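You operate a simulated robot arm through the tools that you are given. There is no shell and no other tool. Be economical: measure what you need, move in short steps, check, and stop when the job is done.

You run a simulated robot arm. Do the job below in one go: nothing can be reset, and whatever is moved stays where it is left.

TASK
Fetch the sponge and set it on the top of the narrow table. Put the folded cloths on the top of chest two away on the handle end of the upper deck. Fetch the brush from the top of the grey plank table and set it in the pot. Take the drink card and put it on the low shelf of the drinks table. Fetch the syrup card and set it on the top of chest two. Any order will do. Set down upright: folded cloths, drink card, syrup card.

It is judged by the outcome, as a careful person would: the job done as asked, and still so three seconds after it is handed in. It fails if anything else is knocked over, pushed out of place, dropped, spilled or broken. Flat cloth is picked up by pressing the open fingertips on it (5 to 10 N) and closing them slowly along it; thin cloth reads only 2 to 8 mm in the jaws.

THE ROBOT
A 7-joint arm with a two-finger parallel gripper on a trunk, on a base that drives. Base frame: it is fixed to the floor where the robot stands at the start and does not move with it; the origin is under the middle of the robot, x ahead of it, y to its left, z up; the surface under the hand at the start is at about z = 0.483. Lengths are in m, angles in degrees, forces in N, time in s.
With the tool pointing down near the work surface it reaches from about 0.1 to 0.9 m from the robot's upright axis, wherever it stands. Its first joint turns from -166.0 to 166.0 degrees. Places, roughly: brush (7x5x5 cm) [-1.3, -0.5, 0.7]; drink card [-1.25, -2, 0.75]; folded cloths (22x9x15 cm) [0.8, 0, 0.6]; handle end of the upper deck [1.5, 2.8, 0.7]; low shelf of the drinks table [-1.3, -1.6, 0.3]; pot (22x17x7 cm) [-1.3, 0.9, 0.4]; sponge (8x5x4 cm) [0.6, -0.1, 0.5]; syrup card [-1.25, -1.5, 0.75]; top of chest two [0.7, 0.1, 0.5]; top of the narrow table [-1.5, 1.5, 0.7]. Payload 3.43 kg.
The tool frame sits at the grasp point between the pads (the TCP): z along the fingers, y along the line on which they close. The tips reach 0.03 m beyond it. Largest opening 0.094 m; finger width 0.028, thickness 0.01; the body of the gripper, 0.05 by 0.096 m, starts 0.055 m behind the TCP.
Orientation is told as [roll, pitch, yaw] about the base's x, y, z axes, in that order, counted from this pose: with the fingers straight down and closing along the base's y, the tool's x points along the base's -x, its y along +y and its z along -z.

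THE INTERFACE
- The arm moves only by the tool arm_command. Its argument "rows" is a list of rows, each a list of 7 numbers: the finger opening in m, from 0 to 0.094, then the shift along the base's x, y, z in m, then the turn, a rotation vector about the base's x, y, z in degrees. In form: [[claw, x, y, z, ax, ay, az], ...]. A call has 1 to 20 rows; each row is the pose to reach, as a shift and turn from the pose commanded when the call began. Rows are played at 5 a second. More than 0.05 m and 8.6 degrees between two rows, or a gripper value outside its range, and nothing of the call is played. Where a pose cannot be reached the arm comes as near as it can. A force on the tool above 40 N (or 10 N above the force at the start of the call, whichever is more), or a blocked arm, ends the call early, and 0.2 s more pass. The fingers move at their own pace (about 0.045 m/s each) and stop on an object; they squeeze with about 33 N. The grip force told is the motor's: it shows also when the fingers shut on nothing. Time passes only in rows, and 0.2 s behind the last, so rows that repeat a pose let the fingers close. It gives the time, the measured TCP pose, the force on the tool (base axes), the opening and the grip force at its end, in the units of the frame above (readings bear some noise), with the torque about the TCP (base axes, N m) and any sound that the robot's microphone picked up.
- Cameras (640 x 400 px; columns grow to the right, rows downward): "scene" is now at [0.4583, 0.1729, 1.195]; the picture's right is [-0.75, -0.66, 0.00], its down [-0.61, 0.70, -0.36] and it looks along [0.24, -0.27, -0.93] (base axes); focal length 260 px, centre (320, 200). "wrist" rides on the gripper at [0.076, 0.014, -0.102] in the tool frame; the picture's right is [-0.18, 0.98, 0.00], its down [-0.75, -0.14, -0.64] and it looks along [-0.63, -0.12, 0.77] (tool axes); focal length 243 px, centre (320, 200).
- camera(camera): a new picture of that camera. The clock stands still meanwhile.
- lift_body(by): slides the trunk up (or, below 0, down) by that many m; the arm and the scene camera ride with it, the base frame stays. It gives what a move gives, with no picture.
- drive_base(legs): drives the robot by 1 to 6 legs, each [ahead, left, turn to the left] in m, m and degrees, along the robot's own axes; the way and the turn of a leg run together, so that a leg with both is an arc; at most 1.5 m and 180 degrees a leg. The arm and the cameras ride along, it lands a little off, and it stops where it bumps. It gives what a move gives.
- turn_head(pan, tilt): turns the head with the scene camera to pan (to the left, within 103 degrees either way) and tilt (down, from -29 to 69), counted from straight ahead of the robot. It gives what a move gives.
- measure_at(camera, pixels): for up to 12 pixels [column, row] of the newest picture of that camera ("zoom" is the newest enlarged one), the place [x, y, z] in the base frame of the surface seen there, good to about 0.003 m. The clock stands still meanwhile.
- inspect(camera, box): a new picture of the part [left, top, right, bottom] of that camera's present view, enlarged. The clock stands still meanwhile.
- close_job(): hands the job in; it is judged then, once.

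Keep the steps short. Do not move on a guess: measure, check each grasp and each placing, and mend mistakes. In all there are 110 turns and 98 pictures (those below and enlarged ones count). Leave the gripper open and the arm clear of the work at the hand-in unless told otherwise, and finish with a single line.

The tools are called after "Emit:" by a JSON object that holds its "op" and its "data". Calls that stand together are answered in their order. arm_command: Moves the arm, as the interface text tells. Its arguments: {"type":"object","properties":{"rows":{"type":"array","items":{"type":"array","items":{"type":"number"}}}},"required":["rows"]} The other tools are called the same way: lift_body (by) slides the trunk up or down; drive_base (legs) drives the base; turn_head (pan, tilt) turns the head that bears the scene camera; camera (camera) takes a picture; measure_at (camera, pixels) gives the place of the surface under pixels of a picture; inspect (camera, box) takes an enlarged picture of a part of a camera's view; close_job () hands the job in.

At the start:

```text
clock: 0.0
eef_pos: [0.5007, 0.0249, 0.7524]
ee_rot: [0.1, 0.0, 0.2]
contact_force: [0.1, 0.9, -0.3]
torque: [-0.01, -0.02, -0.02]
grip_width: 0.0944
grip_force: 0.0
trunk travel left (down, up): [-0.337, 0.153]
robot x, y, heading: [0.004, -0.0006, -0.0]
head pan, tilt: [-48.9, 68.8]
```

scene: 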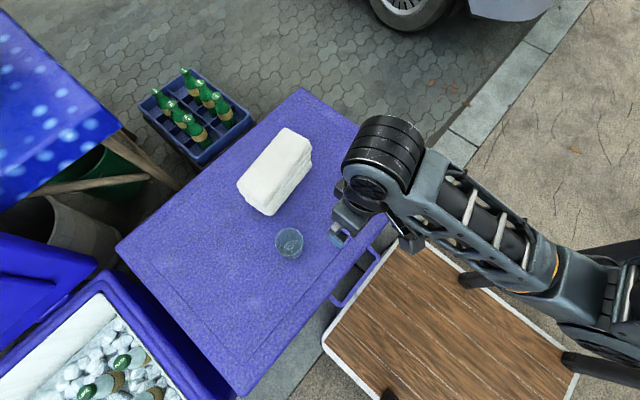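
wrist: 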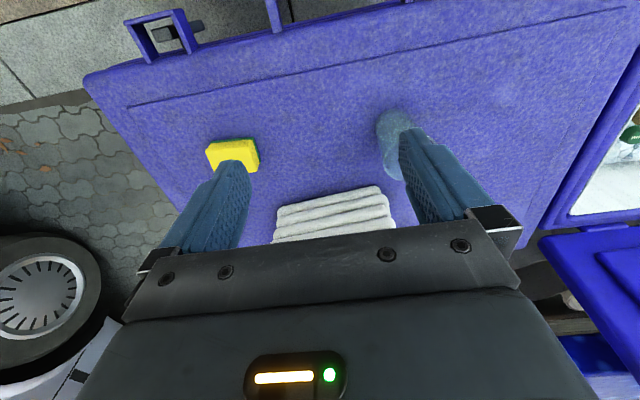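

I see the sponge (yellow) at wrist pixel (232,153) and the white folded cloths at scene (276,172). I measure both.

Emit:
{"op": "measure_at", "data": {"camera": "wrist", "pixels": [[208, 148], [232, 142], [256, 142], [212, 168], [258, 165], [330, 195], [395, 125], [300, 100]]}}

Emit:
{"op": "measure_at", "data": {"camera": "scene", "pixels": [[286, 130], [311, 148], [240, 186], [268, 213], [276, 170], [290, 243], [300, 90], [120, 248], [240, 393], [375, 255]]}}

Emit:
{"op": "inspect", "data": {"camera": "scene", "box": [220, 100, 380, 200]}}

```text
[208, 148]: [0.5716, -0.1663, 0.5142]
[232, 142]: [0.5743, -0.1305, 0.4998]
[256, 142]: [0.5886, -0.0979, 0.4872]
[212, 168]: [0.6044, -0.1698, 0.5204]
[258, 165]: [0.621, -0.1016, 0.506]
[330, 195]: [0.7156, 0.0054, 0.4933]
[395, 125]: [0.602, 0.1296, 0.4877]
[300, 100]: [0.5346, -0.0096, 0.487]
```

```text
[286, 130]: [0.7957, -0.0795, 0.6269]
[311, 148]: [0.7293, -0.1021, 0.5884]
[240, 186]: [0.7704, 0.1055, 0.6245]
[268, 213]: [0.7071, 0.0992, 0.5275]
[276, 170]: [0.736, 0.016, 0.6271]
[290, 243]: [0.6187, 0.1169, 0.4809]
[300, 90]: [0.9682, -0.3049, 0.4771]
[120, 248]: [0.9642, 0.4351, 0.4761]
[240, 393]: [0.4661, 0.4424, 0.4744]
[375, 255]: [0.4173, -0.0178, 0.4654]
```

```text
4.00 times, centred on (300, 150) of scene
```

zoom: 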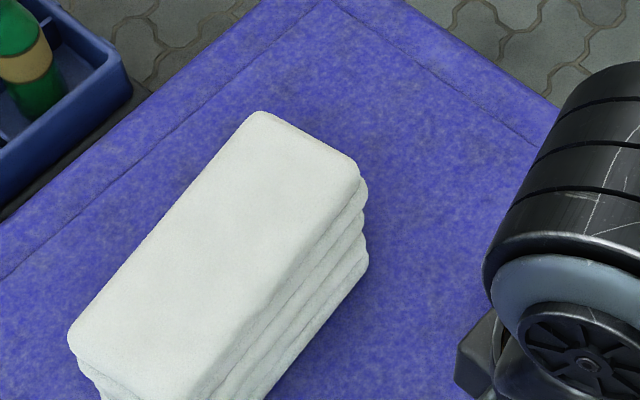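

Next, a closer look at the sponge, and a survey around with the head.

Emit:
{"op": "inspect", "data": {"camera": "wrist", "box": [172, 115, 292, 190]}}

Emit:
{"op": "turn_head", "data": {"pan": 60, "tilt": 15}}

Emit:
{"op": "camera", "data": {"camera": "scene"}}

Emit:
{"op": "turn_head", "data": {"pan": 103, "tilt": 25}}

Emit:
{"op": "camera", "data": {"camera": "scene"}}

Emit:
{"op": "turn_head", "data": {"pan": -103, "tilt": 25}}

Emit:
{"op": "camera", "data": {"camera": "scene"}}

```text
5.33 times, centred on (232, 152) of wrist
```

zoom: 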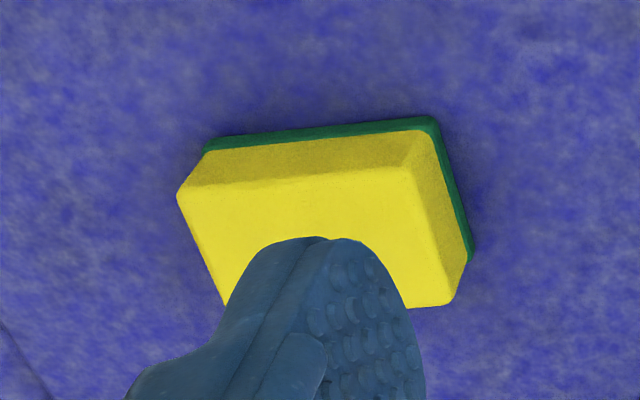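

```text
clock: 1.9
eef_pos: [0.5011, 0.0243, 0.7521]
ee_rot: [0.0, 0.0, 0.1]
contact_force: [0.1, -0.4, 0.4]
torque: [0.0, 0.01, 0.02]
grip_width: 0.0941
grip_force: 0.0
trunk travel left (down, up): [-0.337, 0.153]
robot x, y, heading: [-0.0016, -0.0004, 0.3]
head pan, tilt: [60.0, 15.0]
```

```text
93 pictures are left
```

scene: 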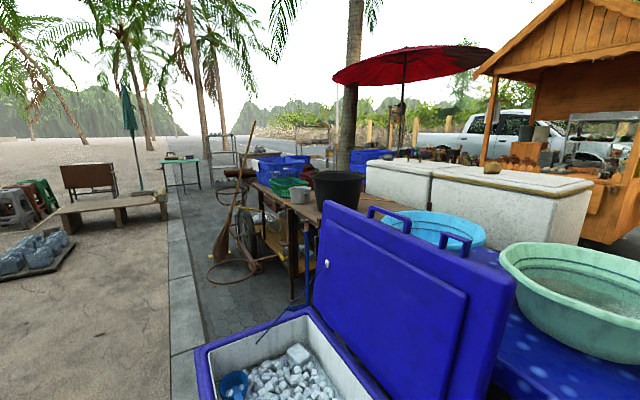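

```text
clock: 3.0
eef_pos: [0.5002, 0.025, 0.7521]
ee_rot: [0.0, 0.0, 0.1]
contact_force: [0.6, -0.4, -0.1]
torque: [0.0, -0.02, 0.02]
grip_width: 0.0941
grip_force: 0.1
trunk travel left (down, up): [-0.337, 0.153]
robot x, y, heading: [0.0007, -0.0025, -0.1]
head pan, tilt: [103.0, 25.0]
```

```text
92 pictures are left
```

scene: 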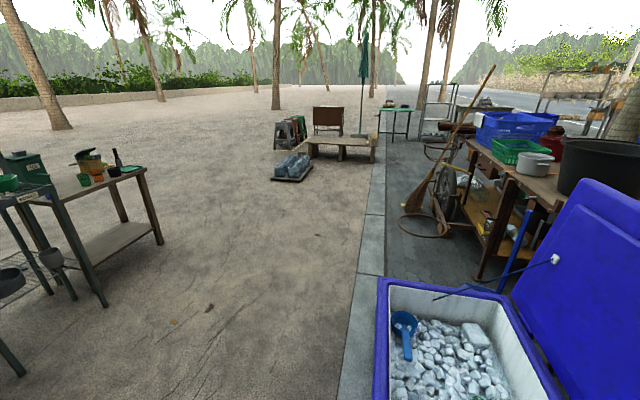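

```text
clock: 6.0
eef_pos: [0.502, 0.0253, 0.7518]
ee_rot: [0.1, 0.0, 0.2]
contact_force: [0.4, 0.1, -1.3]
torque: [-0.02, -0.01, -0.01]
grip_width: 0.0939
grip_force: 0.1
trunk travel left (down, up): [-0.337, 0.153]
robot x, y, heading: [0.0011, 0.0014, 0.1]
head pan, tilt: [-103.0, 25.0]
```

```text
91 pictures are left
```

scene: 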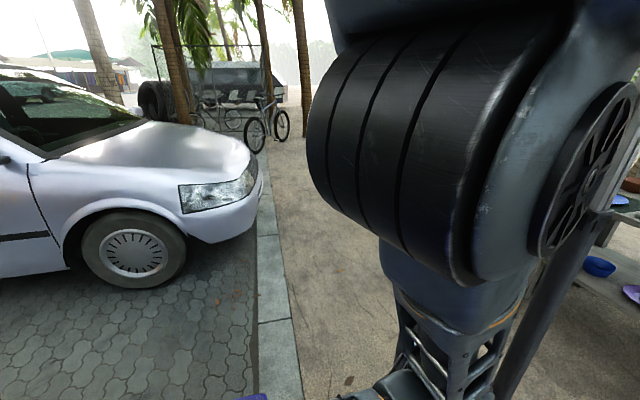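

I measure the sponge's top corners in the enlarged picture.

Emit:
{"op": "measure_at", "data": {"camera": "zoom", "pixels": [[190, 200], [405, 178], [440, 295], [225, 290], [300, 210], [250, 230]]}}

```text
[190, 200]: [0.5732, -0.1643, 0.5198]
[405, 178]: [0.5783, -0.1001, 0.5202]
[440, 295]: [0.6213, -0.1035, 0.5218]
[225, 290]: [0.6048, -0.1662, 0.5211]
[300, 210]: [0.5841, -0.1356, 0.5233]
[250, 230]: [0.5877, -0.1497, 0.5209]
```

Sponge centre is about (0.597, -0.133), top z 0.521, long axis nearly along y (turned ≈ -4.5°). I turn the hand +85.5° and move above it.

Emit:
{"op": "arm_command", "data": {"rows": [[0.094, 0.009, -0.014, 0, 0, 0, 7.8], [0.094, 0.018, -0.028, 0, 0, 0, 15.6], [0.094, 0.027, -0.043, 0, 0, 0, 23.4], [0.094, 0.035, -0.057, 0, 0, 0, 31.2], [0.094, 0.044, -0.072, 0, 0, 0, 39], [0.094, 0.053, -0.086, 0, 0, 0, 46.8], [0.094, 0.062, -0.1, -0.01, 0, 0, 54.6], [0.094, 0.071, -0.115, -0.03, 0, 0, 62.4], [0.094, 0.079, -0.129, -0.06, 0, 0, 70.2], [0.094, 0.088, -0.143, -0.09, 0, 0, 78], [0.094, 0.096, -0.158, -0.13, 0, 0, 85.5], [0.094, 0.096, -0.158, -0.15, 0, 0, 85.5], [0.094, 0.096, -0.158, -0.15, 0, 0, 85.5]]}}

Emit:
{"op": "camera", "data": {"camera": "wrist"}}

```text
clock: 8.8
eef_pos: [0.5982, -0.1312, 0.5994]
ee_rot: [0.0, 0.0, 85.6]
contact_force: [0.1, -0.7, -0.1]
torque: [-0.02, -0.02, 0.06]
grip_width: 0.0942
grip_force: 0.1
trunk travel left (down, up): [-0.337, 0.153]
robot x, y, heading: [0.0015, -0.0002, 0.0]
head pan, tilt: [-103.0, 25.0]
```

```text
90 pictures are left
```

wrist: 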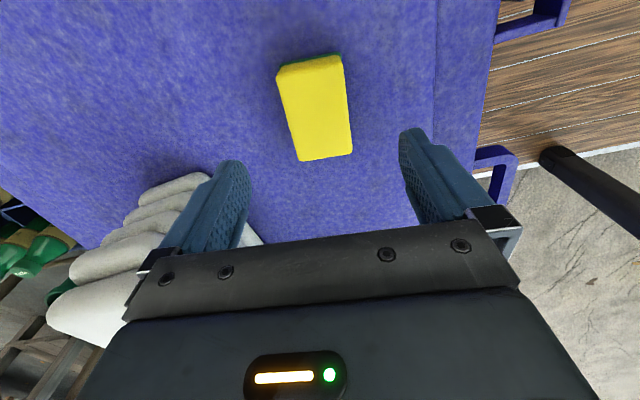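

Emit:
{"op": "measure_at", "data": {"camera": "wrist", "pixels": [[282, 75], [340, 65], [302, 156], [348, 150], [317, 108], [215, 240]]}}

```text
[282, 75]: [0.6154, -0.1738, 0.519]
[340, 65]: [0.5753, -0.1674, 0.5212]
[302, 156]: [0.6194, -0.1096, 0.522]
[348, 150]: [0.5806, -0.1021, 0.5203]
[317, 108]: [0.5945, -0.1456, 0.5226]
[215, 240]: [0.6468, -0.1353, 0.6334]
```

Aligned. Down to z 0.521 and close.

Emit:
{"op": "arm_command", "data": {"rows": [[0.094, 0, -0.005, -0.03, 0, 0, 0], [0.094, 0, -0.005, -0.06, 0, 0, 0], [0.094, 0, -0.005, -0.078, 0, 0, 0], [0.094, 0, -0.005, -0.078, 0, 0, 0], [0.03, 0, -0.005, -0.078, 0, 0, 0], [0.03, 0, -0.005, -0.078, 0, 0, 0], [0.03, 0, -0.005, -0.078, 0, 0, 0], [0.03, 0, -0.005, -0.078, 0, 0, 0]]}}

```text
clock: 10.6
eef_pos: [0.5974, -0.1373, 0.5249]
ee_rot: [0.0, 0.0, 85.6]
contact_force: [-0.6, -0.1, 10.2]
torque: [-0.02, 0.05, 0.01]
grip_width: 0.0466
grip_force: 32.9
trunk travel left (down, up): [-0.337, 0.153]
robot x, y, heading: [0.0, -0.0011, 0.2]
head pan, tilt: [-103.0, 25.0]
```

Gripped at 46.6 mm. I lift and retract a bit.

Emit:
{"op": "arm_command", "data": {"rows": [[0.03, 0, 0, 0.03, 0, 0, 0], [0.03, 0, 0, 0.07, 0, 0, 0], [0.03, -0.03, 0, 0.11, 0, 0, 0], [0.03, -0.07, 0, 0.15, 0, 0, 0], [0.03, -0.11, 0, 0.19, 0, 0, 0], [0.03, -0.15, 0, 0.23, 0, 0, 0], [0.03, -0.18, 0, 0.26, 0, 0, 0]]}}

Emit:
{"op": "camera", "data": {"camera": "wrist"}}

```text
refused: row 4 steps farther than a row can; nothing moved
```

```text
89 pictures are left
```

wrist: 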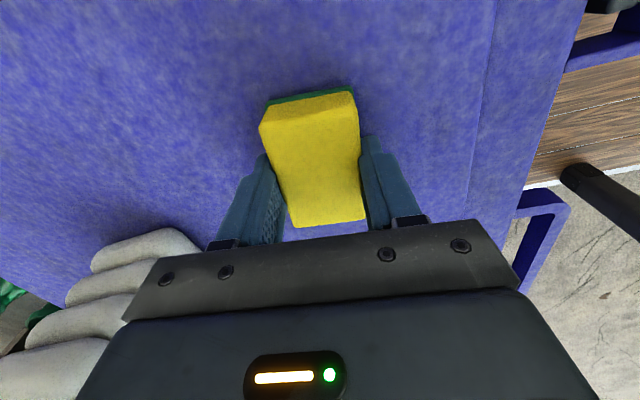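

Emit:
{"op": "arm_command", "data": {"rows": [[0.03, 0, 0, 0.03, 0, 0, 0], [0.03, 0, 0, 0.07, 0, 0, 0], [0.03, -0.03, 0, 0.1, 0, 0, 0], [0.03, -0.06, 0, 0.13, 0, 0, 0], [0.03, -0.09, 0, 0.16, 0, 0, 0], [0.03, -0.12, 0, 0.19, 0, 0, 0], [0.03, -0.15, 0.02, 0.22, 0, 0, 0], [0.03, -0.18, 0.04, 0.25, 0, 0, 0], [0.03, -0.2, 0.06, 0.28, 0, 0, 0]]}}

Emit:
{"op": "camera", "data": {"camera": "wrist"}}

Emit:
{"op": "turn_head", "data": {"pan": 103, "tilt": 40}}

Emit:
{"op": "camera", "data": {"camera": "scene"}}

```text
clock: 12.6
eef_pos: [0.4174, -0.0942, 0.7596]
ee_rot: [-0.1, -0.1, 85.5]
contact_force: [-1.2, -0.1, 0.0]
torque: [-0.06, 0.03, -0.03]
grip_width: 0.0466
grip_force: 33.3
out of reach, approached as far as the arm can: row 8, 9
trunk travel left (down, up): [-0.337, 0.153]
robot x, y, heading: [-0.0009, 0.0018, -0.1]
head pan, tilt: [-103.0, 25.0]
```

```text
88 pictures are left
```

wrist: 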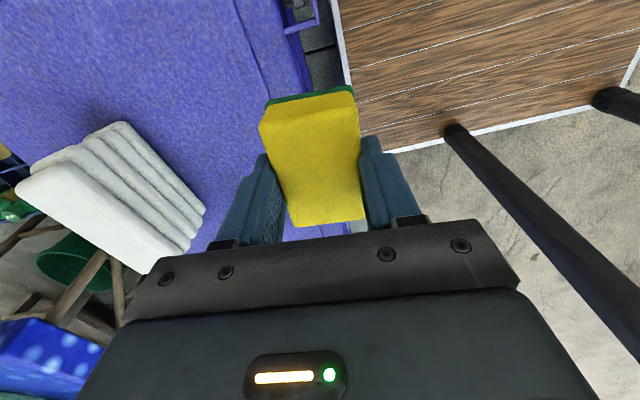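

```text
clock: 15.6
eef_pos: [0.4158, -0.093, 0.7587]
ee_rot: [0.0, -0.1, 85.5]
contact_force: [0.7, 0.2, -0.5]
torque: [-0.01, -0.03, 0.0]
grip_width: 0.0467
grip_force: 33.2
trunk travel left (down, up): [-0.337, 0.153]
robot x, y, heading: [0.0017, 0.0045, -0.1]
head pan, tilt: [103.0, 40.0]
```

```text
87 pictures are left
```

scene: 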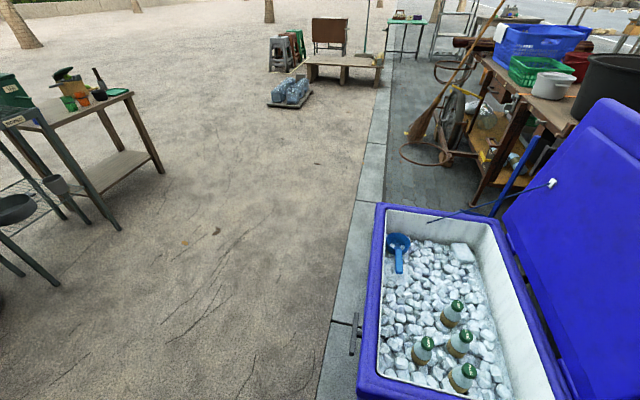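

Sponge held. I measure surroundings on the left: the wooden table at (90,110), the green stand, floor.

Emit:
{"op": "measure_at", "data": {"camera": "scene", "pixels": [[85, 105], [125, 95], [50, 110], [160, 170], [118, 228], [20, 210], [60, 285], [100, 165], [20, 120], [200, 250], [60, 180]]}}

Emit:
{"op": "inspect", "data": {"camera": "scene", "box": [0, 50, 240, 200]}}

```text
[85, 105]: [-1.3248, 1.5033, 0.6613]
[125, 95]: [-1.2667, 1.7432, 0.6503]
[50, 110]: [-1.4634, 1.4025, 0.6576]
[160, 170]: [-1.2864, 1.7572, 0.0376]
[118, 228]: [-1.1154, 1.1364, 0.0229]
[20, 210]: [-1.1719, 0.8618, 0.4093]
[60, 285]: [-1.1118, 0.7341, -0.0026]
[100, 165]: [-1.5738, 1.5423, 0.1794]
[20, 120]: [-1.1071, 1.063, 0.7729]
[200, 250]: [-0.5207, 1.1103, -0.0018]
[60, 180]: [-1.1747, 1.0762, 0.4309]
```

```text
2.67 times, centred on (120, 125) of scene
```

zoom: 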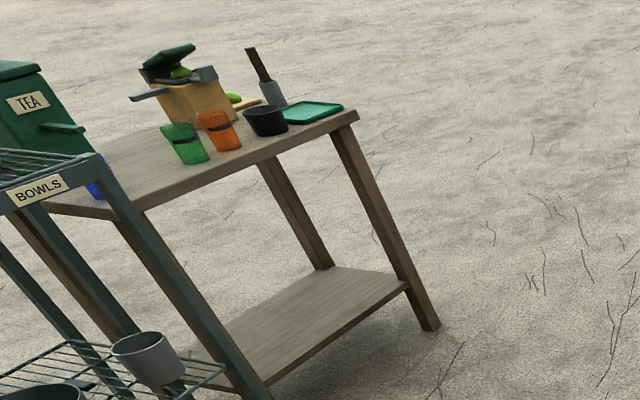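

Back off from the chest 0.45 m, then turn 180° to face the tables behind.

Emit:
{"op": "drive_base", "data": {"legs": [[-0.45, 0, 0], [0, 0, 180]]}}

Emit:
{"op": "turn_head", "data": {"pan": 0, "tilt": 25}}

Emit:
{"op": "camera", "data": {"camera": "scene"}}

Emit:
{"op": "turn_head", "data": {"pan": -60, "tilt": 25}}

Emit:
{"op": "camera", "data": {"camera": "scene"}}

Emit:
{"op": "turn_head", "data": {"pan": 60, "tilt": 25}}

Emit:
{"op": "camera", "data": {"camera": "scene"}}

```text
clock: 25.6
eef_pos: [-0.8668, 0.0912, 0.7592]
ee_rot: [0.0, -0.2, -94.2]
contact_force: [0.2, 0.2, -0.7]
torque: [0.0, 0.01, 0.0]
grip_width: 0.0468
grip_force: 33.3
trunk travel left (down, up): [-0.337, 0.153]
robot x, y, heading: [-0.4501, -0.0001, -179.7]
head pan, tilt: [103.0, 40.0]
```

```text
clock: 27.4
eef_pos: [-0.8645, 0.0916, 0.76]
ee_rot: [0.0, -0.2, -94.2]
contact_force: [0.4, 0.0, -0.2]
torque: [-0.01, 0.01, 0.03]
grip_width: 0.0467
grip_force: 33.0
trunk travel left (down, up): [-0.337, 0.153]
robot x, y, heading: [-0.4488, -0.0025, -179.9]
head pan, tilt: [0.0, 25.0]
```

```text
85 pictures are left
```

scene: 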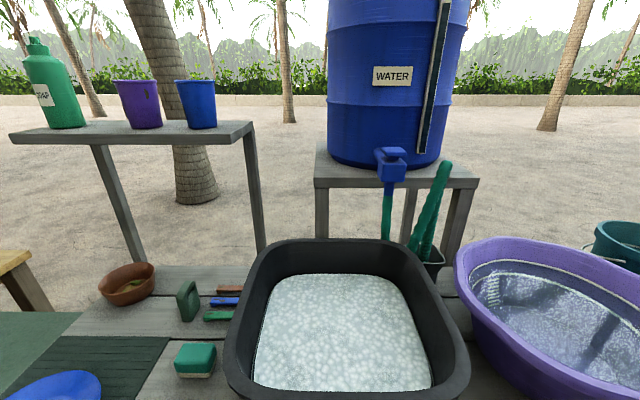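

```text
clock: 28.7
eef_pos: [-0.8649, 0.0914, 0.7594]
ee_rot: [0.1, -0.1, -94.2]
contact_force: [-0.1, -0.7, -0.8]
torque: [-0.01, -0.01, 0.02]
grip_width: 0.0465
grip_force: 33.0
trunk travel left (down, up): [-0.337, 0.153]
robot x, y, heading: [-0.4495, 0.0008, -179.8]
head pan, tilt: [-60.0, 25.0]
```

```text
84 pictures are left
```

scene: 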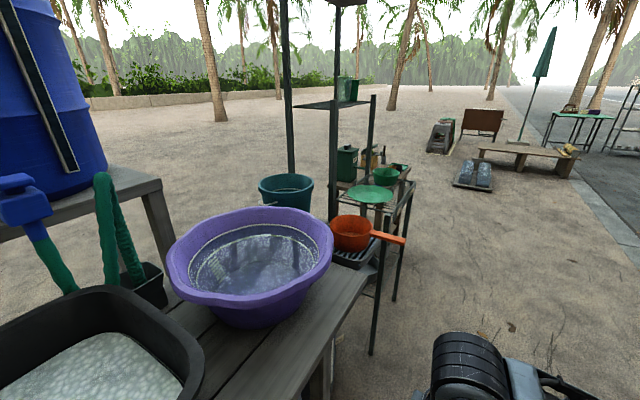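

```text
clock: 30.7
eef_pos: [-0.866, 0.0907, 0.7602]
ee_rot: [0.0, -0.1, -94.2]
contact_force: [0.2, -0.6, -0.8]
torque: [0.0, 0.01, -0.02]
grip_width: 0.0469
grip_force: 32.8
trunk travel left (down, up): [-0.337, 0.153]
robot x, y, heading: [-0.4498, -0.0016, -179.8]
head pan, tilt: [60.0, 25.0]
```

```text
83 pictures are left
```

scene: 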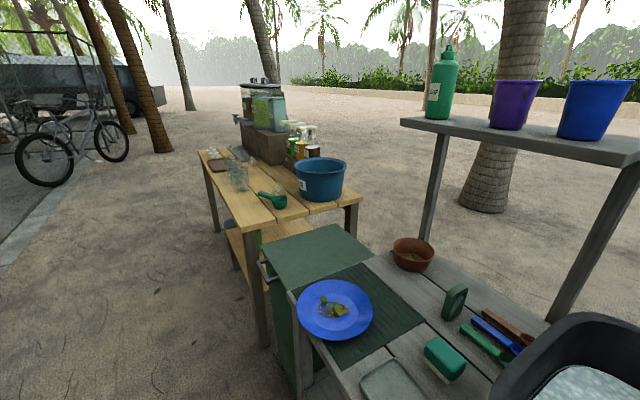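

Now strafe right (+y) to face the narrow table, after backing up 0.1.

Emit:
{"op": "drive_base", "data": {"legs": [[-0.1, 0, 0], [0, -1.45, 0]]}}

Emit:
{"op": "turn_head", "data": {"pan": 0, "tilt": 35}}

Emit:
{"op": "camera", "data": {"camera": "scene"}}

Emit:
{"op": "turn_head", "data": {"pan": 45, "tilt": 35}}

Emit:
{"op": "camera", "data": {"camera": "scene"}}

```text
clock: 38.7
eef_pos: [-0.7862, 1.5496, 0.7596]
ee_rot: [0.0, -0.1, -93.3]
contact_force: [-0.3, 0.7, 0.3]
torque: [-0.03, 0.01, 0.0]
grip_width: 0.0467
grip_force: 32.9
trunk travel left (down, up): [-0.337, 0.153]
robot x, y, heading: [-0.3698, 1.4641, -179.1]
head pan, tilt: [60.0, 25.0]
```

```text
clock: 40.0
eef_pos: [-0.7866, 1.5503, 0.7599]
ee_rot: [0.0, -0.1, -93.2]
contact_force: [0.6, 0.5, -0.8]
torque: [-0.03, -0.01, -0.01]
grip_width: 0.0465
grip_force: 33.0
trunk travel left (down, up): [-0.337, 0.153]
robot x, y, heading: [-0.3705, 1.4653, -178.8]
head pan, tilt: [0.0, 35.0]
```

```text
82 pictures are left
```

scene: 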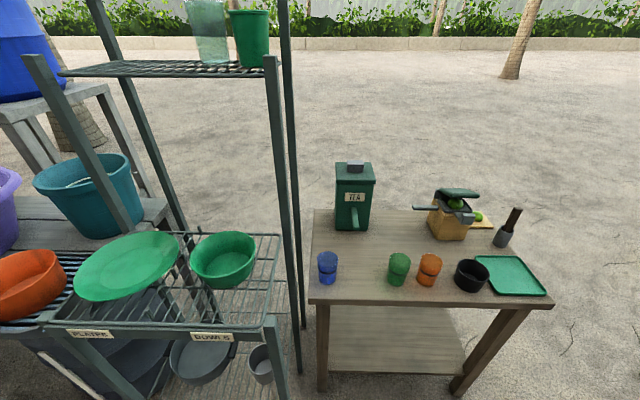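

```text
clock: 41.2
eef_pos: [-0.786, 1.5493, 0.7601]
ee_rot: [0.0, -0.1, -93.2]
contact_force: [0.4, 0.2, 0.1]
torque: [0.01, 0.0, -0.03]
grip_width: 0.0466
grip_force: 32.7
trunk travel left (down, up): [-0.337, 0.153]
robot x, y, heading: [-0.3659, 1.4659, -178.7]
head pan, tilt: [45.0, 35.0]
```

```text
81 pictures are left
```

scene: 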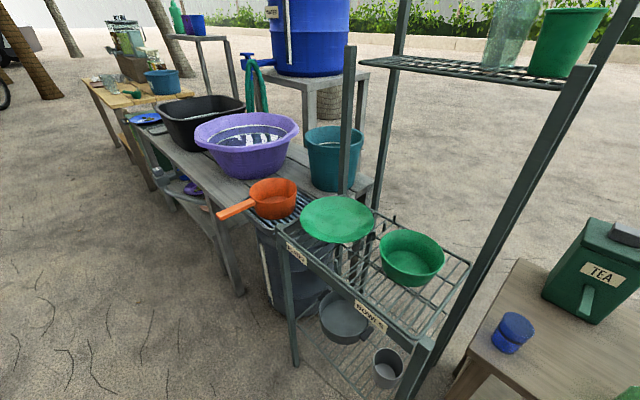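

I turn back to look at the narrow table for a free spot.

Emit:
{"op": "turn_head", "data": {"pan": -5, "tilt": 40}}

Emit:
{"op": "inspect", "data": {"camera": "scene", "box": [240, 100, 560, 300]}}

```text
clock: 42.3
eef_pos: [-0.7857, 1.5495, 0.7601]
ee_rot: [0.0, 0.0, -93.2]
contact_force: [0.8, 0.1, -0.8]
torque: [0.0, 0.05, 0.01]
grip_width: 0.0466
grip_force: 33.1
trunk travel left (down, up): [-0.337, 0.153]
robot x, y, heading: [-0.3667, 1.4625, -178.8]
head pan, tilt: [-5.0, 40.0]
```

```text
2.00 times, centred on (400, 200) of scene
```

zoom: 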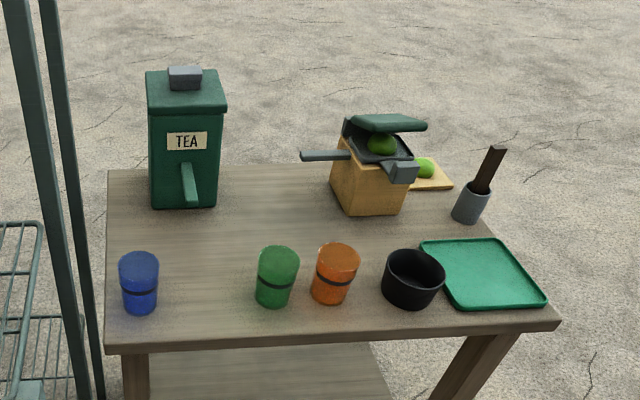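

Emit:
{"op": "measure_at", "data": {"camera": "zoom", "pixels": [[140, 312], [274, 306], [205, 290], [205, 325], [108, 345], [280, 205], [560, 325], [140, 260], [278, 255], [258, 275], [157, 280]]}}

```text
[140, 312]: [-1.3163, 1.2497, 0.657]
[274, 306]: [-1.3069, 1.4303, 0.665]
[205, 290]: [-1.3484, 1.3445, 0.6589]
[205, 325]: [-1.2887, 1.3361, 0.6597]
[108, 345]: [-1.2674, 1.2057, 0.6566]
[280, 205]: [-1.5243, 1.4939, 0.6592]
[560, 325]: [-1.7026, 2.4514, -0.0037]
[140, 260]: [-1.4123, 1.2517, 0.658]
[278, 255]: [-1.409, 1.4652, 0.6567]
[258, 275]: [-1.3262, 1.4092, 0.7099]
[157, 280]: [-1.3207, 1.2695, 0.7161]
```

Free spot behind the cups at about (-1.43, 1.37), table z 0.658. I raise the trunk and drive forward 0.33.

Emit:
{"op": "lift_body", "data": {"by": 0.1}}

Emit:
{"op": "drive_base", "data": {"legs": [[0.33, 0, 0]]}}

Emit:
{"op": "camera", "data": {"camera": "wrist"}}

```text
clock: 43.7
eef_pos: [-0.7873, 1.5496, 0.8594]
ee_rot: [0.0, 0.0, -93.2]
contact_force: [0.0, 0.3, 0.6]
torque: [-0.02, 0.05, 0.0]
grip_width: 0.0468
grip_force: 33.1
trunk travel left (down, up): [-0.437, 0.053]
robot x, y, heading: [-0.3647, 1.4675, -179.0]
head pan, tilt: [-5.0, 40.0]
```

```text
clock: 45.9
eef_pos: [-1.1182, 1.5417, 0.8588]
ee_rot: [-0.1, -0.1, -93.0]
contact_force: [0.3, -0.1, 0.0]
torque: [-0.03, 0.02, 0.01]
grip_width: 0.0467
grip_force: 33.0
trunk travel left (down, up): [-0.437, 0.053]
robot x, y, heading: [-0.6997, 1.4578, -178.6]
head pan, tilt: [-5.0, 40.0]
```

```text
79 pictures are left
```

wrist: 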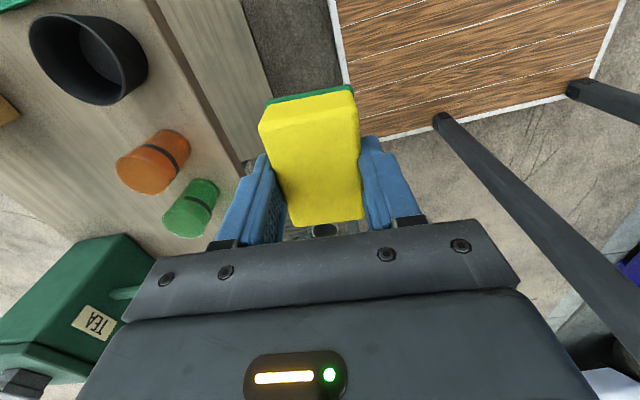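

Sponge held; cups are near wrist pixels (155,160) and (190,205). I move above the spot.

Emit:
{"op": "arm_command", "data": {"rows": [[0.03, -0.04, -0.02, 0, 0, 0, 0], [0.03, -0.08, -0.04, 0, 0, 0, 0], [0.03, -0.12, -0.06, 0, 0, 0, 0], [0.03, -0.16, -0.085, 0, 0, 0, 0.5], [0.03, -0.2, -0.11, 0, 0, 0, 1], [0.03, -0.24, -0.13, 0, 0, 0, 1.5], [0.03, -0.28, -0.15, 0, 0, 0, 2], [0.03, -0.312, -0.172, 0, 0, 0, 3], [0.03, -0.312, -0.172, -0.03, 0, 0, 3], [0.03, -0.312, -0.172, -0.03, 0, 0, 3]]}}

Emit:
{"op": "camera", "data": {"camera": "wrist"}}

Emit:
{"op": "camera", "data": {"camera": "scene"}}

```text
clock: 48.0
eef_pos: [-1.4288, 1.3707, 0.8306]
ee_rot: [0.0, -0.1, -90.2]
contact_force: [0.1, 0.0, -0.1]
torque: [-0.01, -0.02, -0.01]
grip_width: 0.0468
grip_force: 32.4
trunk travel left (down, up): [-0.437, 0.053]
robot x, y, heading: [-0.6994, 1.4589, -178.9]
head pan, tilt: [-5.0, 40.0]
```

```text
78 pictures are left
```

wrist: 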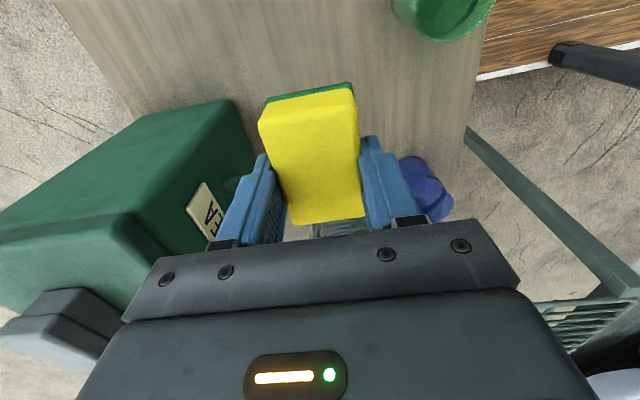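

```text
77 pictures are left
```

scene: 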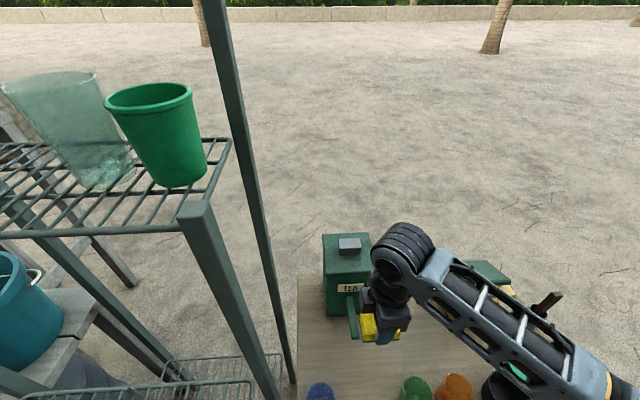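

The tea dispenser's spout is close on the left. I measure spout, dispenser corner and cups.

Emit:
{"op": "measure_at", "data": {"camera": "wrist", "pixels": [[230, 185], [245, 150], [215, 120], [440, 20], [400, 10], [470, 35], [425, 175], [200, 200]]}}

Emit:
{"op": "measure_at", "data": {"camera": "scene", "pixels": [[353, 310], [356, 335], [330, 310], [320, 385], [415, 385]]}}

```text
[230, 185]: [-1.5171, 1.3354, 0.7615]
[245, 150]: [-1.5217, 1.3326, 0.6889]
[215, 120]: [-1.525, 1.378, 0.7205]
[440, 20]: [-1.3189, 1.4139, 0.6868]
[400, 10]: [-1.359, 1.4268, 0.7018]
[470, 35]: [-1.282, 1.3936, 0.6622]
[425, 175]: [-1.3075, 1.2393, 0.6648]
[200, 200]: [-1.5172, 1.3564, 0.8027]
```

```text
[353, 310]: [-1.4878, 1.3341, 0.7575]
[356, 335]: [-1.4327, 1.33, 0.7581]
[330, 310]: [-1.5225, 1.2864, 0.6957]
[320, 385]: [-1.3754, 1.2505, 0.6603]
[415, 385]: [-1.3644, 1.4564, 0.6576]
```

Spout reaches to x -1.43 at y 1.33, so I place at y 1.415 instead. Shift, then down gently to TCP 0.703.

Emit:
{"op": "arm_command", "data": {"rows": [[0.03, -0.005, 0.045, 0, 0, 0, 0], [0.03, -0.005, 0.045, -0.04, 0, 0, 0], [0.03, -0.005, 0.045, -0.08, 0, 0, 0], [0.03, -0.005, 0.045, -0.11, 0, 0, 0], [0.03, -0.005, 0.045, -0.122, 0, 0, 0], [0.03, -0.005, 0.045, -0.127, 0, 0, 0], [0.03, -0.005, 0.045, -0.127, 0, 0, 0]]}}

Emit:
{"op": "camera", "data": {"camera": "wrist"}}

```text
clock: 49.6
eef_pos: [-1.4345, 1.4155, 0.7023]
ee_rot: [-0.1, -0.1, -90.1]
contact_force: [0.1, 0.6, -0.1]
torque: [-0.04, 0.01, 0.01]
grip_width: 0.0465
grip_force: 33.0
trunk travel left (down, up): [-0.437, 0.053]
robot x, y, heading: [-0.7002, 1.4577, -178.8]
head pan, tilt: [-5.0, 40.0]
```

```text
76 pictures are left
```

wrist: 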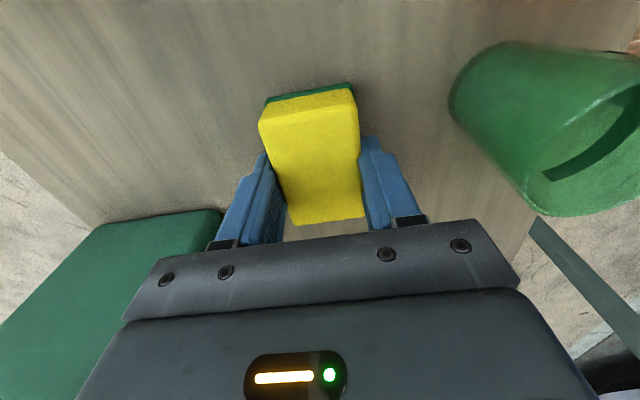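

No contact yet; lower up to 8 mm more in small rows.

Emit:
{"op": "arm_command", "data": {"rows": [[0.03, 0, 0, -0.003, 0, 0, 0], [0.03, 0, 0, -0.006, 0, 0, 0], [0.03, 0, 0, -0.006, 0, 0, 0]]}}

```text
clock: 50.2
eef_pos: [-1.4338, 1.415, 0.7011]
ee_rot: [-0.2, -0.2, -90.1]
contact_force: [10.9, 1.5, 26.0]
torque: [0.25, -0.52, -0.02]
grip_width: 0.0468
grip_force: 32.6
trunk travel left (down, up): [-0.437, 0.053]
robot x, y, heading: [-0.6967, 1.4571, -178.9]
head pan, tilt: [-5.0, 40.0]
stopped in row 2: the force on the tool passed its limit at 45 N (the readings are from after the stop); the commanded pose is now the measured one
```

Contact at 0.701. Open just enough to release and rise.

Emit:
{"op": "arm_command", "data": {"rows": [[0.056, 0, 0, 0.001, 0, 0, 0], [0.062, 0, 0, 0.001, 0, 0, 0], [0.062, 0, 0, 0.001, 0, 0, 0], [0.062, 0, 0, 0.03, 0, 0, 0], [0.062, 0, 0, 0.07, 0, 0, 0], [0.062, 0, 0, 0.11, 0, 0, 0], [0.062, 0, 0, 0.15, 0, 0, 0], [0.062, 0.05, 0.0, 0.15, 0, 0, 0], [0.062, 0.1, 0.0, 0.15, 0, 0, 0]]}}

Emit:
{"op": "camera", "data": {"camera": "wrist"}}

```text
clock: 52.2
eef_pos: [-1.3348, 1.4142, 0.8513]
ee_rot: [-0.2, -0.1, -90.1]
contact_force: [-0.4, -1.2, -0.5]
torque: [-0.01, -0.05, 0.02]
grip_width: 0.062
grip_force: 0.2
trunk travel left (down, up): [-0.437, 0.053]
robot x, y, heading: [-0.6984, 1.457, -178.7]
head pan, tilt: [-5.0, 40.0]
```

```text
75 pictures are left
```

wrist: 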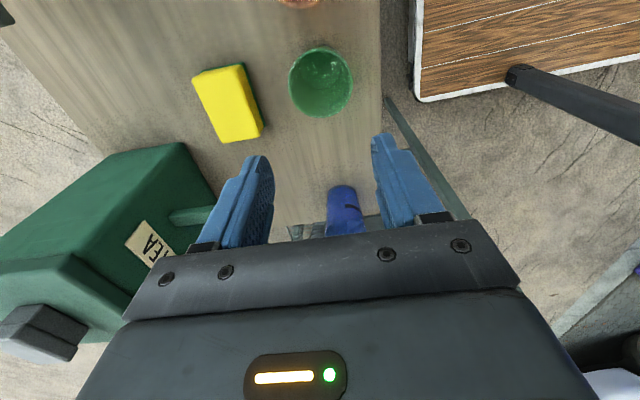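

Sponge is placed, cups and dispenser undisturbed. I fold the arm back, then drive to the grey plank table near y = -0.45.

Emit:
{"op": "arm_command", "data": {"rows": [[0.062, 0.05, 0, 0, 0, 0, 0], [0.062, 0.1, 0, 0, 0, 0, 0], [0.062, 0.15, 0.01, 0, 0, 0, 0], [0.062, 0.2, 0.02, 0, 0, 0, 0]]}}

Emit:
{"op": "drive_base", "data": {"legs": [[-0.35, 0, 0], [0, 0.95, 0], [0, 0.95, 0]]}}

Emit:
{"op": "turn_head", "data": {"pan": 0, "tilt": 45}}

Emit:
{"op": "camera", "data": {"camera": "scene"}}

```text
refused: row 3 steps farther than a row can; nothing moved
```

```text
clock: 63.6
eef_pos: [-0.9123, -0.4887, 0.8506]
ee_rot: [-0.1, -0.1, -88.9]
contact_force: [-0.2, 0.8, 0.4]
torque: [0.01, 0.0, -0.02]
grip_width: 0.062
grip_force: 0.0
trunk travel left (down, up): [-0.437, 0.053]
robot x, y, heading: [-0.2751, -0.4284, -177.3]
head pan, tilt: [-5.0, 40.0]
```

```text
clock: 64.3
eef_pos: [-0.9114, -0.4899, 0.8501]
ee_rot: [-0.1, -0.1, -88.7]
contact_force: [0.2, 0.6, -0.5]
torque: [-0.05, 0.0, -0.01]
grip_width: 0.062
grip_force: 0.1
trunk travel left (down, up): [-0.437, 0.053]
robot x, y, heading: [-0.2765, -0.4275, -177.4]
head pan, tilt: [0.0, 45.0]
```

```text
74 pictures are left
```

scene: 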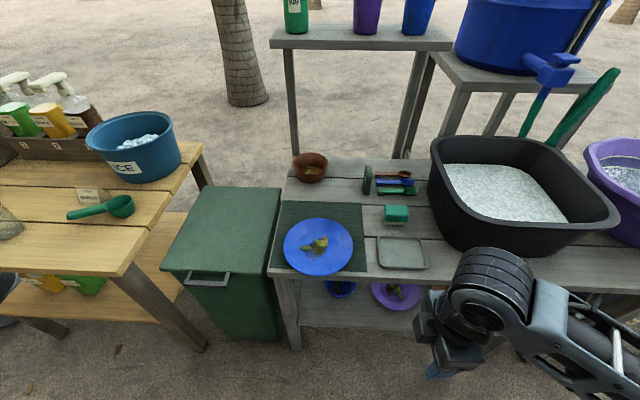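

Clear so far. The brush is at (397,214). I enlarge and measure it.

Emit:
{"op": "inspect", "data": {"camera": "scene", "box": [340, 160, 440, 222]}}

Emit:
{"op": "measure_at", "data": {"camera": "scene", "pixels": [[386, 207], [408, 207], [396, 214], [386, 222], [408, 222], [366, 180], [400, 250], [395, 200], [560, 250], [600, 215]]}}

```text
6.40 times, centred on (390, 191) of scene
```

zoom: 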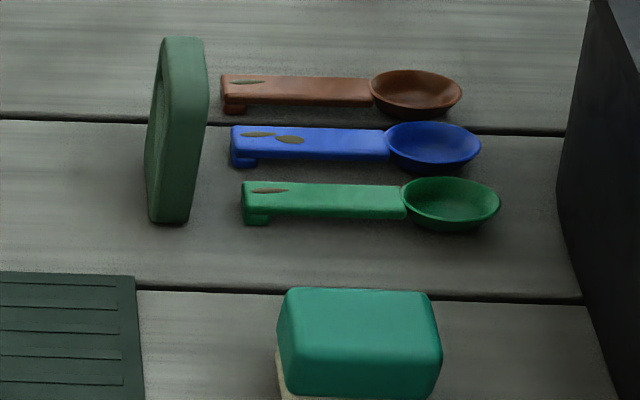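

```text
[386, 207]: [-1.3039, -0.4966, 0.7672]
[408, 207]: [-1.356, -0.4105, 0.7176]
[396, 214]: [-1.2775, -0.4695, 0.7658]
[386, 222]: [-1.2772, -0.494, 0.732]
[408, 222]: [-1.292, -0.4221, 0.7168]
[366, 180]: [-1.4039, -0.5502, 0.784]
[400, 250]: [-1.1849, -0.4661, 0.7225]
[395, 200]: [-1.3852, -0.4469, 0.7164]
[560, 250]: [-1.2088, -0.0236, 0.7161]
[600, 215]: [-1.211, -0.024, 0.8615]
```

Brush spans about x -1.305..-1.25, y -0.50..-0.43, z 0.716..0.767. The pot lies under a shelf, so I'll grip the brush with a forward-tilted hand, camera side up. First turn the hand +90° while drawing it back.

Emit:
{"op": "arm_command", "data": {"rows": [[0.08, 0.018, 0, 0, 0, 0, 8.3], [0.08, 0.036, 0, 0, 0, 0, 16.6], [0.094, 0.054, 0, 0, 0, 0, 24.9], [0.094, 0.072, 0, 0, 0, 0, 33.2], [0.094, 0.09, 0, 0, 0, 0, 41.5], [0.094, 0.108, 0, 0, 0, 0, 49.8], [0.094, 0.126, 0, 0, 0, 0, 58.1], [0.094, 0.144, 0, 0, 0, 0, 66.4], [0.094, 0.162, 0, 0, 0, 0, 74.7], [0.094, 0.18, 0, 0, 0, 0, 83], [0.094, 0.19, 0, 0, 0, 0, 89], [0.094, 0.19, 0, 0, 0, 0, 89]]}}

```text
clock: 66.9
eef_pos: [-0.7213, -0.4892, 0.8512]
ee_rot: [-0.2, -0.1, 0.4]
contact_force: [-1.1, 0.4, -0.2]
torque: [0.02, -0.02, -0.01]
grip_width: 0.0942
grip_force: 0.0
trunk travel left (down, up): [-0.437, 0.053]
robot x, y, heading: [-0.2729, -0.4234, -177.1]
head pan, tilt: [0.0, 45.0]
```

Works. Drive forward 0.28 with a small heading fix, then tilt the hand 45° toward -x.

Emit:
{"op": "drive_base", "data": {"legs": [[0.28, 0, -2.5]]}}

Emit:
{"op": "arm_command", "data": {"rows": [[0.094, 0, 0, 0.01, 0, 7.5, 0], [0.094, 0, 0, 0.02, 0, 15, 0], [0.094, 0, 0, 0.03, 0, 22.5, 0], [0.094, 0, 0, 0.03, 0, 30, 0], [0.094, 0, 0, 0.03, 0, 37.5, 0], [0.094, 0, 0, 0.03, 0, 45, 0], [0.094, 0, 0, 0.03, 0, 45, 0]]}}

Emit:
{"op": "camera", "data": {"camera": "wrist"}}

```text
clock: 68.8
eef_pos: [-1.0041, -0.4764, 0.8517]
ee_rot: [0.0, -0.2, -2.2]
contact_force: [0.0, 0.0, 0.4]
torque: [-0.02, -0.03, 0.0]
grip_width: 0.0943
grip_force: 0.0
trunk travel left (down, up): [-0.437, 0.053]
robot x, y, heading: [-0.5589, -0.4356, -179.7]
head pan, tilt: [0.0, 45.0]
```

```text
clock: 70.4
eef_pos: [-1.0034, -0.4777, 0.8803]
ee_rot: [-2.3, 44.9, -3.0]
contact_force: [-0.3, 0.2, -0.2]
torque: [0.01, 0.01, -0.01]
grip_width: 0.0939
grip_force: 0.2
out of reach, approached as far as the arm can: row 1, 2, 3, 4, 5
trunk travel left (down, up): [-0.437, 0.053]
robot x, y, heading: [-0.5579, -0.4355, -179.8]
head pan, tilt: [0.0, 45.0]
```

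```text
72 pictures are left
```

wrist: 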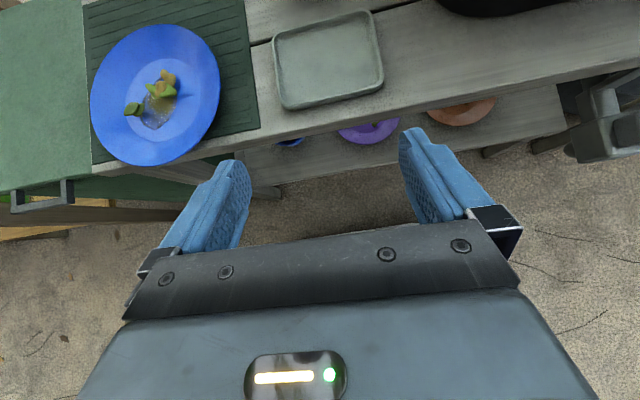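

The tilt works. Move to the approach point above and behind the brush.

Emit:
{"op": "arm_command", "data": {"rows": [[0.094, -0.045, 0.003, 0, 0, 0, 1], [0.094, -0.09, 0.006, 0, 0, 0, 2], [0.094, -0.135, 0.009, 0, 0, 0, 2.5], [0.094, -0.177, 0.012, -0.02, 0, 0, 2.5], [0.094, -0.177, 0.012, -0.02, 0, 0, 2.5]]}}

Emit:
{"op": "camera", "data": {"camera": "wrist"}}

```text
clock: 71.6
eef_pos: [-1.1829, -0.464, 0.8598]
ee_rot: [-2.3, 44.8, -0.5]
contact_force: [0.3, 0.1, -0.7]
torque: [0.04, 0.0, -0.01]
grip_width: 0.094
grip_force: 0.0
trunk travel left (down, up): [-0.437, 0.053]
robot x, y, heading: [-0.557, -0.4338, -179.8]
head pan, tilt: [0.0, 45.0]
```

```text
71 pictures are left
```

wrist: 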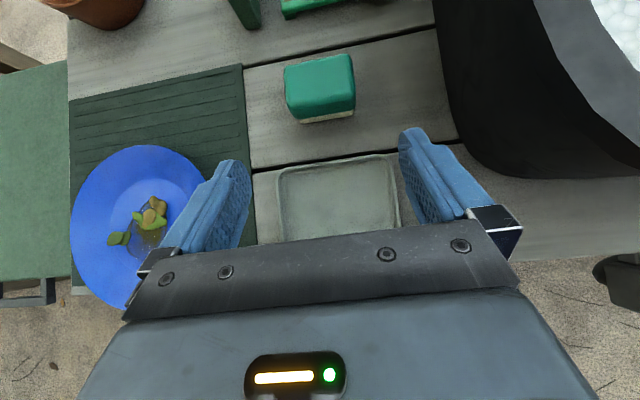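

Emit:
{"op": "measure_at", "data": {"camera": "wrist", "pixels": [[288, 72], [350, 58], [292, 98], [352, 85], [320, 83], [318, 112], [345, 103], [300, 115], [445, 85], [400, 165]]}}

```text
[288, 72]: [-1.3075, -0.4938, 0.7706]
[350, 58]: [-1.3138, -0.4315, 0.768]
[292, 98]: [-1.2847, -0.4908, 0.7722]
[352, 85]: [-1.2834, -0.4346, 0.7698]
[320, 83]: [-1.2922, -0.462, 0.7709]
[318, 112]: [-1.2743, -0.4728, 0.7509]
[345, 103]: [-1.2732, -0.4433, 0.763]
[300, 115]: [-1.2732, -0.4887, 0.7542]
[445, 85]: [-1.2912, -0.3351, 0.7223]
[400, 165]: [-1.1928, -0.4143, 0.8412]
```

Brush centre (-1.295, -0.464). Advance along the finger direction and close.

Emit:
{"op": "arm_command", "data": {"rows": [[0.094, -0.03, 0, -0.025, 0, 0, 0], [0.094, -0.06, 0, -0.05, 0, 0, 0], [0.094, -0.09, 0, -0.08, 0, 0, 0], [0.094, -0.11, 0, -0.1, 0, 0, 0], [0.094, -0.11, 0, -0.1, 0, 0, 0], [0.05, -0.11, 0, -0.1, 0, 0, 0], [0.05, -0.11, 0, -0.1, 0, 0, 0], [0.05, -0.11, 0, -0.1, 0, 0, 0]]}}

Emit:
{"op": "camera", "data": {"camera": "wrist"}}

```text
clock: 73.4
eef_pos: [-1.2901, -0.4653, 0.7604]
ee_rot: [-2.2, 44.8, -0.6]
contact_force: [-0.5, 0.5, 0.2]
torque: [-0.04, 0.05, -0.02]
grip_width: 0.0714
grip_force: 33.3
trunk travel left (down, up): [-0.437, 0.053]
robot x, y, heading: [-0.5611, -0.437, -179.8]
head pan, tilt: [0.0, 45.0]
```

```text
70 pictures are left
```

wrist: 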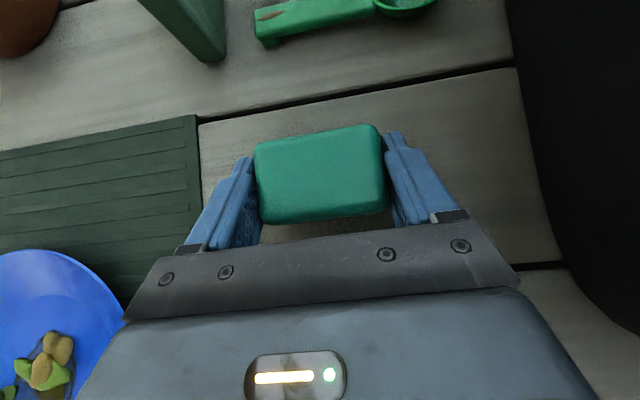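

Gripped at 71 mm. Lift and draw back.

Emit:
{"op": "arm_command", "data": {"rows": [[0.05, 0, 0, 0.04, 0, 0, 0], [0.05, 0, 0, 0.08, 0, 0, 0], [0.05, 0.04, 0, 0.11, 0, 0, 0], [0.05, 0.08, 0, 0.12, 0, 0, 0], [0.05, 0.12, 0, 0.12, 0, 0, 0], [0.05, 0.16, 0, 0.12, 0, 0, 0], [0.05, 0.2, 0, 0.12, 0, 0, 0], [0.05, 0.24, 0, 0.12, 0, 0, 0], [0.05, 0.28, 0, 0.12, 0, 0, 0]]}}

Emit:
{"op": "drive_base", "data": {"legs": [[-0.3, 0, 0], [0, -1.35, 0]]}}

Emit:
{"op": "turn_head", "data": {"pan": 0, "tilt": 50}}

Emit:
{"op": "camera", "data": {"camera": "scene"}}

Emit:
{"op": "camera", "data": {"camera": "wrist"}}

```text
clock: 75.4
eef_pos: [-1.0109, -0.4663, 0.8794]
ee_rot: [-2.4, 44.8, -0.7]
contact_force: [-0.2, -1.1, -1.0]
torque: [0.01, -0.02, -0.03]
grip_width: 0.0718
grip_force: 33.0
trunk travel left (down, up): [-0.437, 0.053]
robot x, y, heading: [-0.5587, -0.434, -179.7]
head pan, tilt: [0.0, 45.0]
```

```text
clock: 83.9
eef_pos: [-0.7269, 0.8956, 0.8797]
ee_rot: [-2.4, 44.8, 0.1]
contact_force: [0.6, 0.6, -0.5]
torque: [0.01, 0.01, -0.01]
grip_width: 0.0719
grip_force: 33.2
trunk travel left (down, up): [-0.437, 0.053]
robot x, y, heading: [-0.2746, 0.9322, -179.1]
head pan, tilt: [0.0, 45.0]
```

```text
clock: 84.5
eef_pos: [-0.7259, 0.896, 0.8804]
ee_rot: [-2.3, 44.8, 0.0]
contact_force: [1.5, -0.1, -0.9]
torque: [-0.01, -0.02, -0.02]
grip_width: 0.0717
grip_force: 32.9
trunk travel left (down, up): [-0.437, 0.053]
robot x, y, heading: [-0.2721, 0.9304, -179.4]
head pan, tilt: [0.0, 50.0]
```

```text
69 pictures are left
```

scene: 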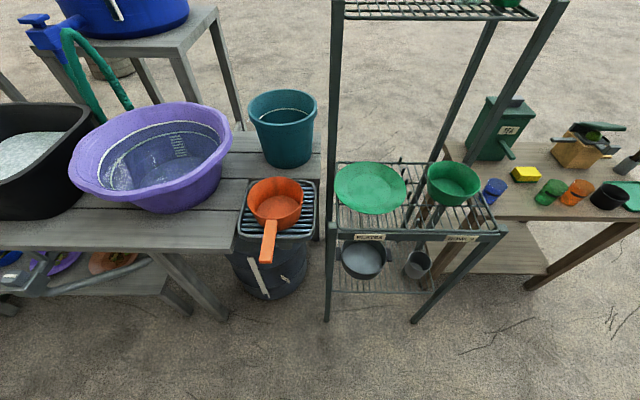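

```text
68 pictures are left
```

wrist: 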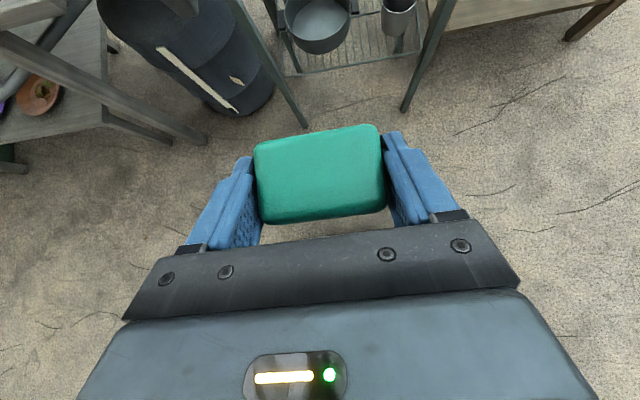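

I measure the grey pot, shelf edges and legs.

Emit:
{"op": "measure_at", "data": {"camera": "scene", "pixels": [[362, 246], [362, 275], [344, 255], [380, 255], [275, 200], [352, 235], [338, 250], [400, 275], [328, 290], [500, 237], [365, 262], [416, 262]]}}

Emit:
{"op": "inspect", "data": {"camera": "scene", "box": [310, 200, 470, 300]}}

```text
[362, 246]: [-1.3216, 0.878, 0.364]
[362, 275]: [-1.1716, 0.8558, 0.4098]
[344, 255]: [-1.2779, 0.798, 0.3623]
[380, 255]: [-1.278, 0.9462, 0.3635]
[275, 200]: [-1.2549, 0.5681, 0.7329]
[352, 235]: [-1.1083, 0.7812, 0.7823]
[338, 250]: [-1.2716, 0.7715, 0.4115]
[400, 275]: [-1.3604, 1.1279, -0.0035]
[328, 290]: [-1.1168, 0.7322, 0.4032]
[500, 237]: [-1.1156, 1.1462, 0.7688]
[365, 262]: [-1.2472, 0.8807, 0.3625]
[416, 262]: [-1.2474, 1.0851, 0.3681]
```

```text
4.00 times, centred on (390, 250) of scene
```

zoom: 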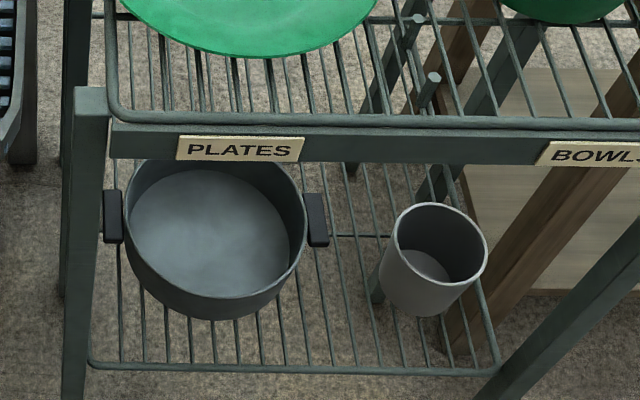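

Pot centre about (-1.26, 0.87), rim ≈ 0.43, bottom 0.363. I check the rim and the beam underside.

Emit:
{"op": "measure_at", "data": {"camera": "zoom", "pixels": [[150, 156], [340, 150], [90, 200], [215, 285], [215, 300], [129, 215], [304, 215], [115, 215], [318, 218], [200, 350], [440, 25], [72, 250]]}}

```text
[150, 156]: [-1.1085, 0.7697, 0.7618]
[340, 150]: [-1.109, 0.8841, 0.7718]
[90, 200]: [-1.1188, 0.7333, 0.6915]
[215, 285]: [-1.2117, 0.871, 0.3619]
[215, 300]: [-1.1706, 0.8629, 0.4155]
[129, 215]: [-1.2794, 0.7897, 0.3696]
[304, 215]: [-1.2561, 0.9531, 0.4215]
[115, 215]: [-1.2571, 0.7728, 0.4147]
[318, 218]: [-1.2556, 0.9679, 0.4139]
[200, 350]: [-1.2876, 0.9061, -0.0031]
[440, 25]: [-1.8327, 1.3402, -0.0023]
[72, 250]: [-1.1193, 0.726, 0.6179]
```

Beam underside ≈ 0.76, pot centre (-1.256, 0.870). Lower the trunk 0.37, then drive forward 0.26.

Emit:
{"op": "lift_body", "data": {"by": -0.37}}

Emit:
{"op": "drive_base", "data": {"legs": [[0.25, 0.02, 0]]}}

Emit:
{"op": "camera", "data": {"camera": "wrist"}}

```text
clock: 88.1
eef_pos: [-0.7261, 0.895, 0.5106]
ee_rot: [-2.3, 44.8, 0.1]
contact_force: [-0.6, 1.0, -0.4]
torque: [0.02, 0.02, -0.02]
grip_width: 0.0717
grip_force: 32.8
trunk travel left (down, up): [-0.067, 0.423]
robot x, y, heading: [-0.2737, 0.9285, -179.1]
head pan, tilt: [0.0, 50.0]
```

```text
clock: 90.0
eef_pos: [-0.9759, 0.8709, 0.5106]
ee_rot: [-2.3, 44.9, 0.2]
contact_force: [-0.3, 0.4, -0.7]
torque: [0.0, 0.02, 0.0]
grip_width: 0.0714
grip_force: 32.5
trunk travel left (down, up): [-0.067, 0.423]
robot x, y, heading: [-0.523, 0.9042, -179.4]
head pan, tilt: [0.0, 50.0]
```

```text
66 pictures are left
```

wrist: 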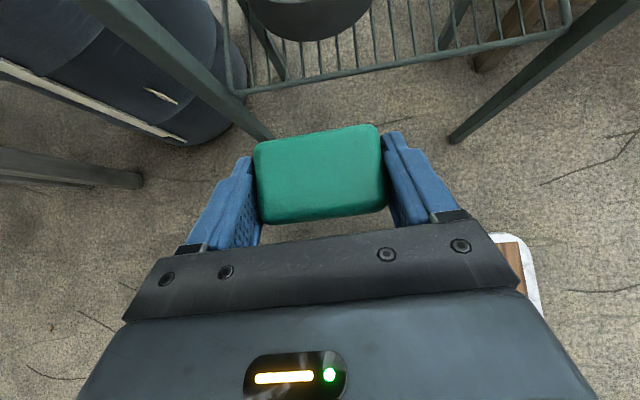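

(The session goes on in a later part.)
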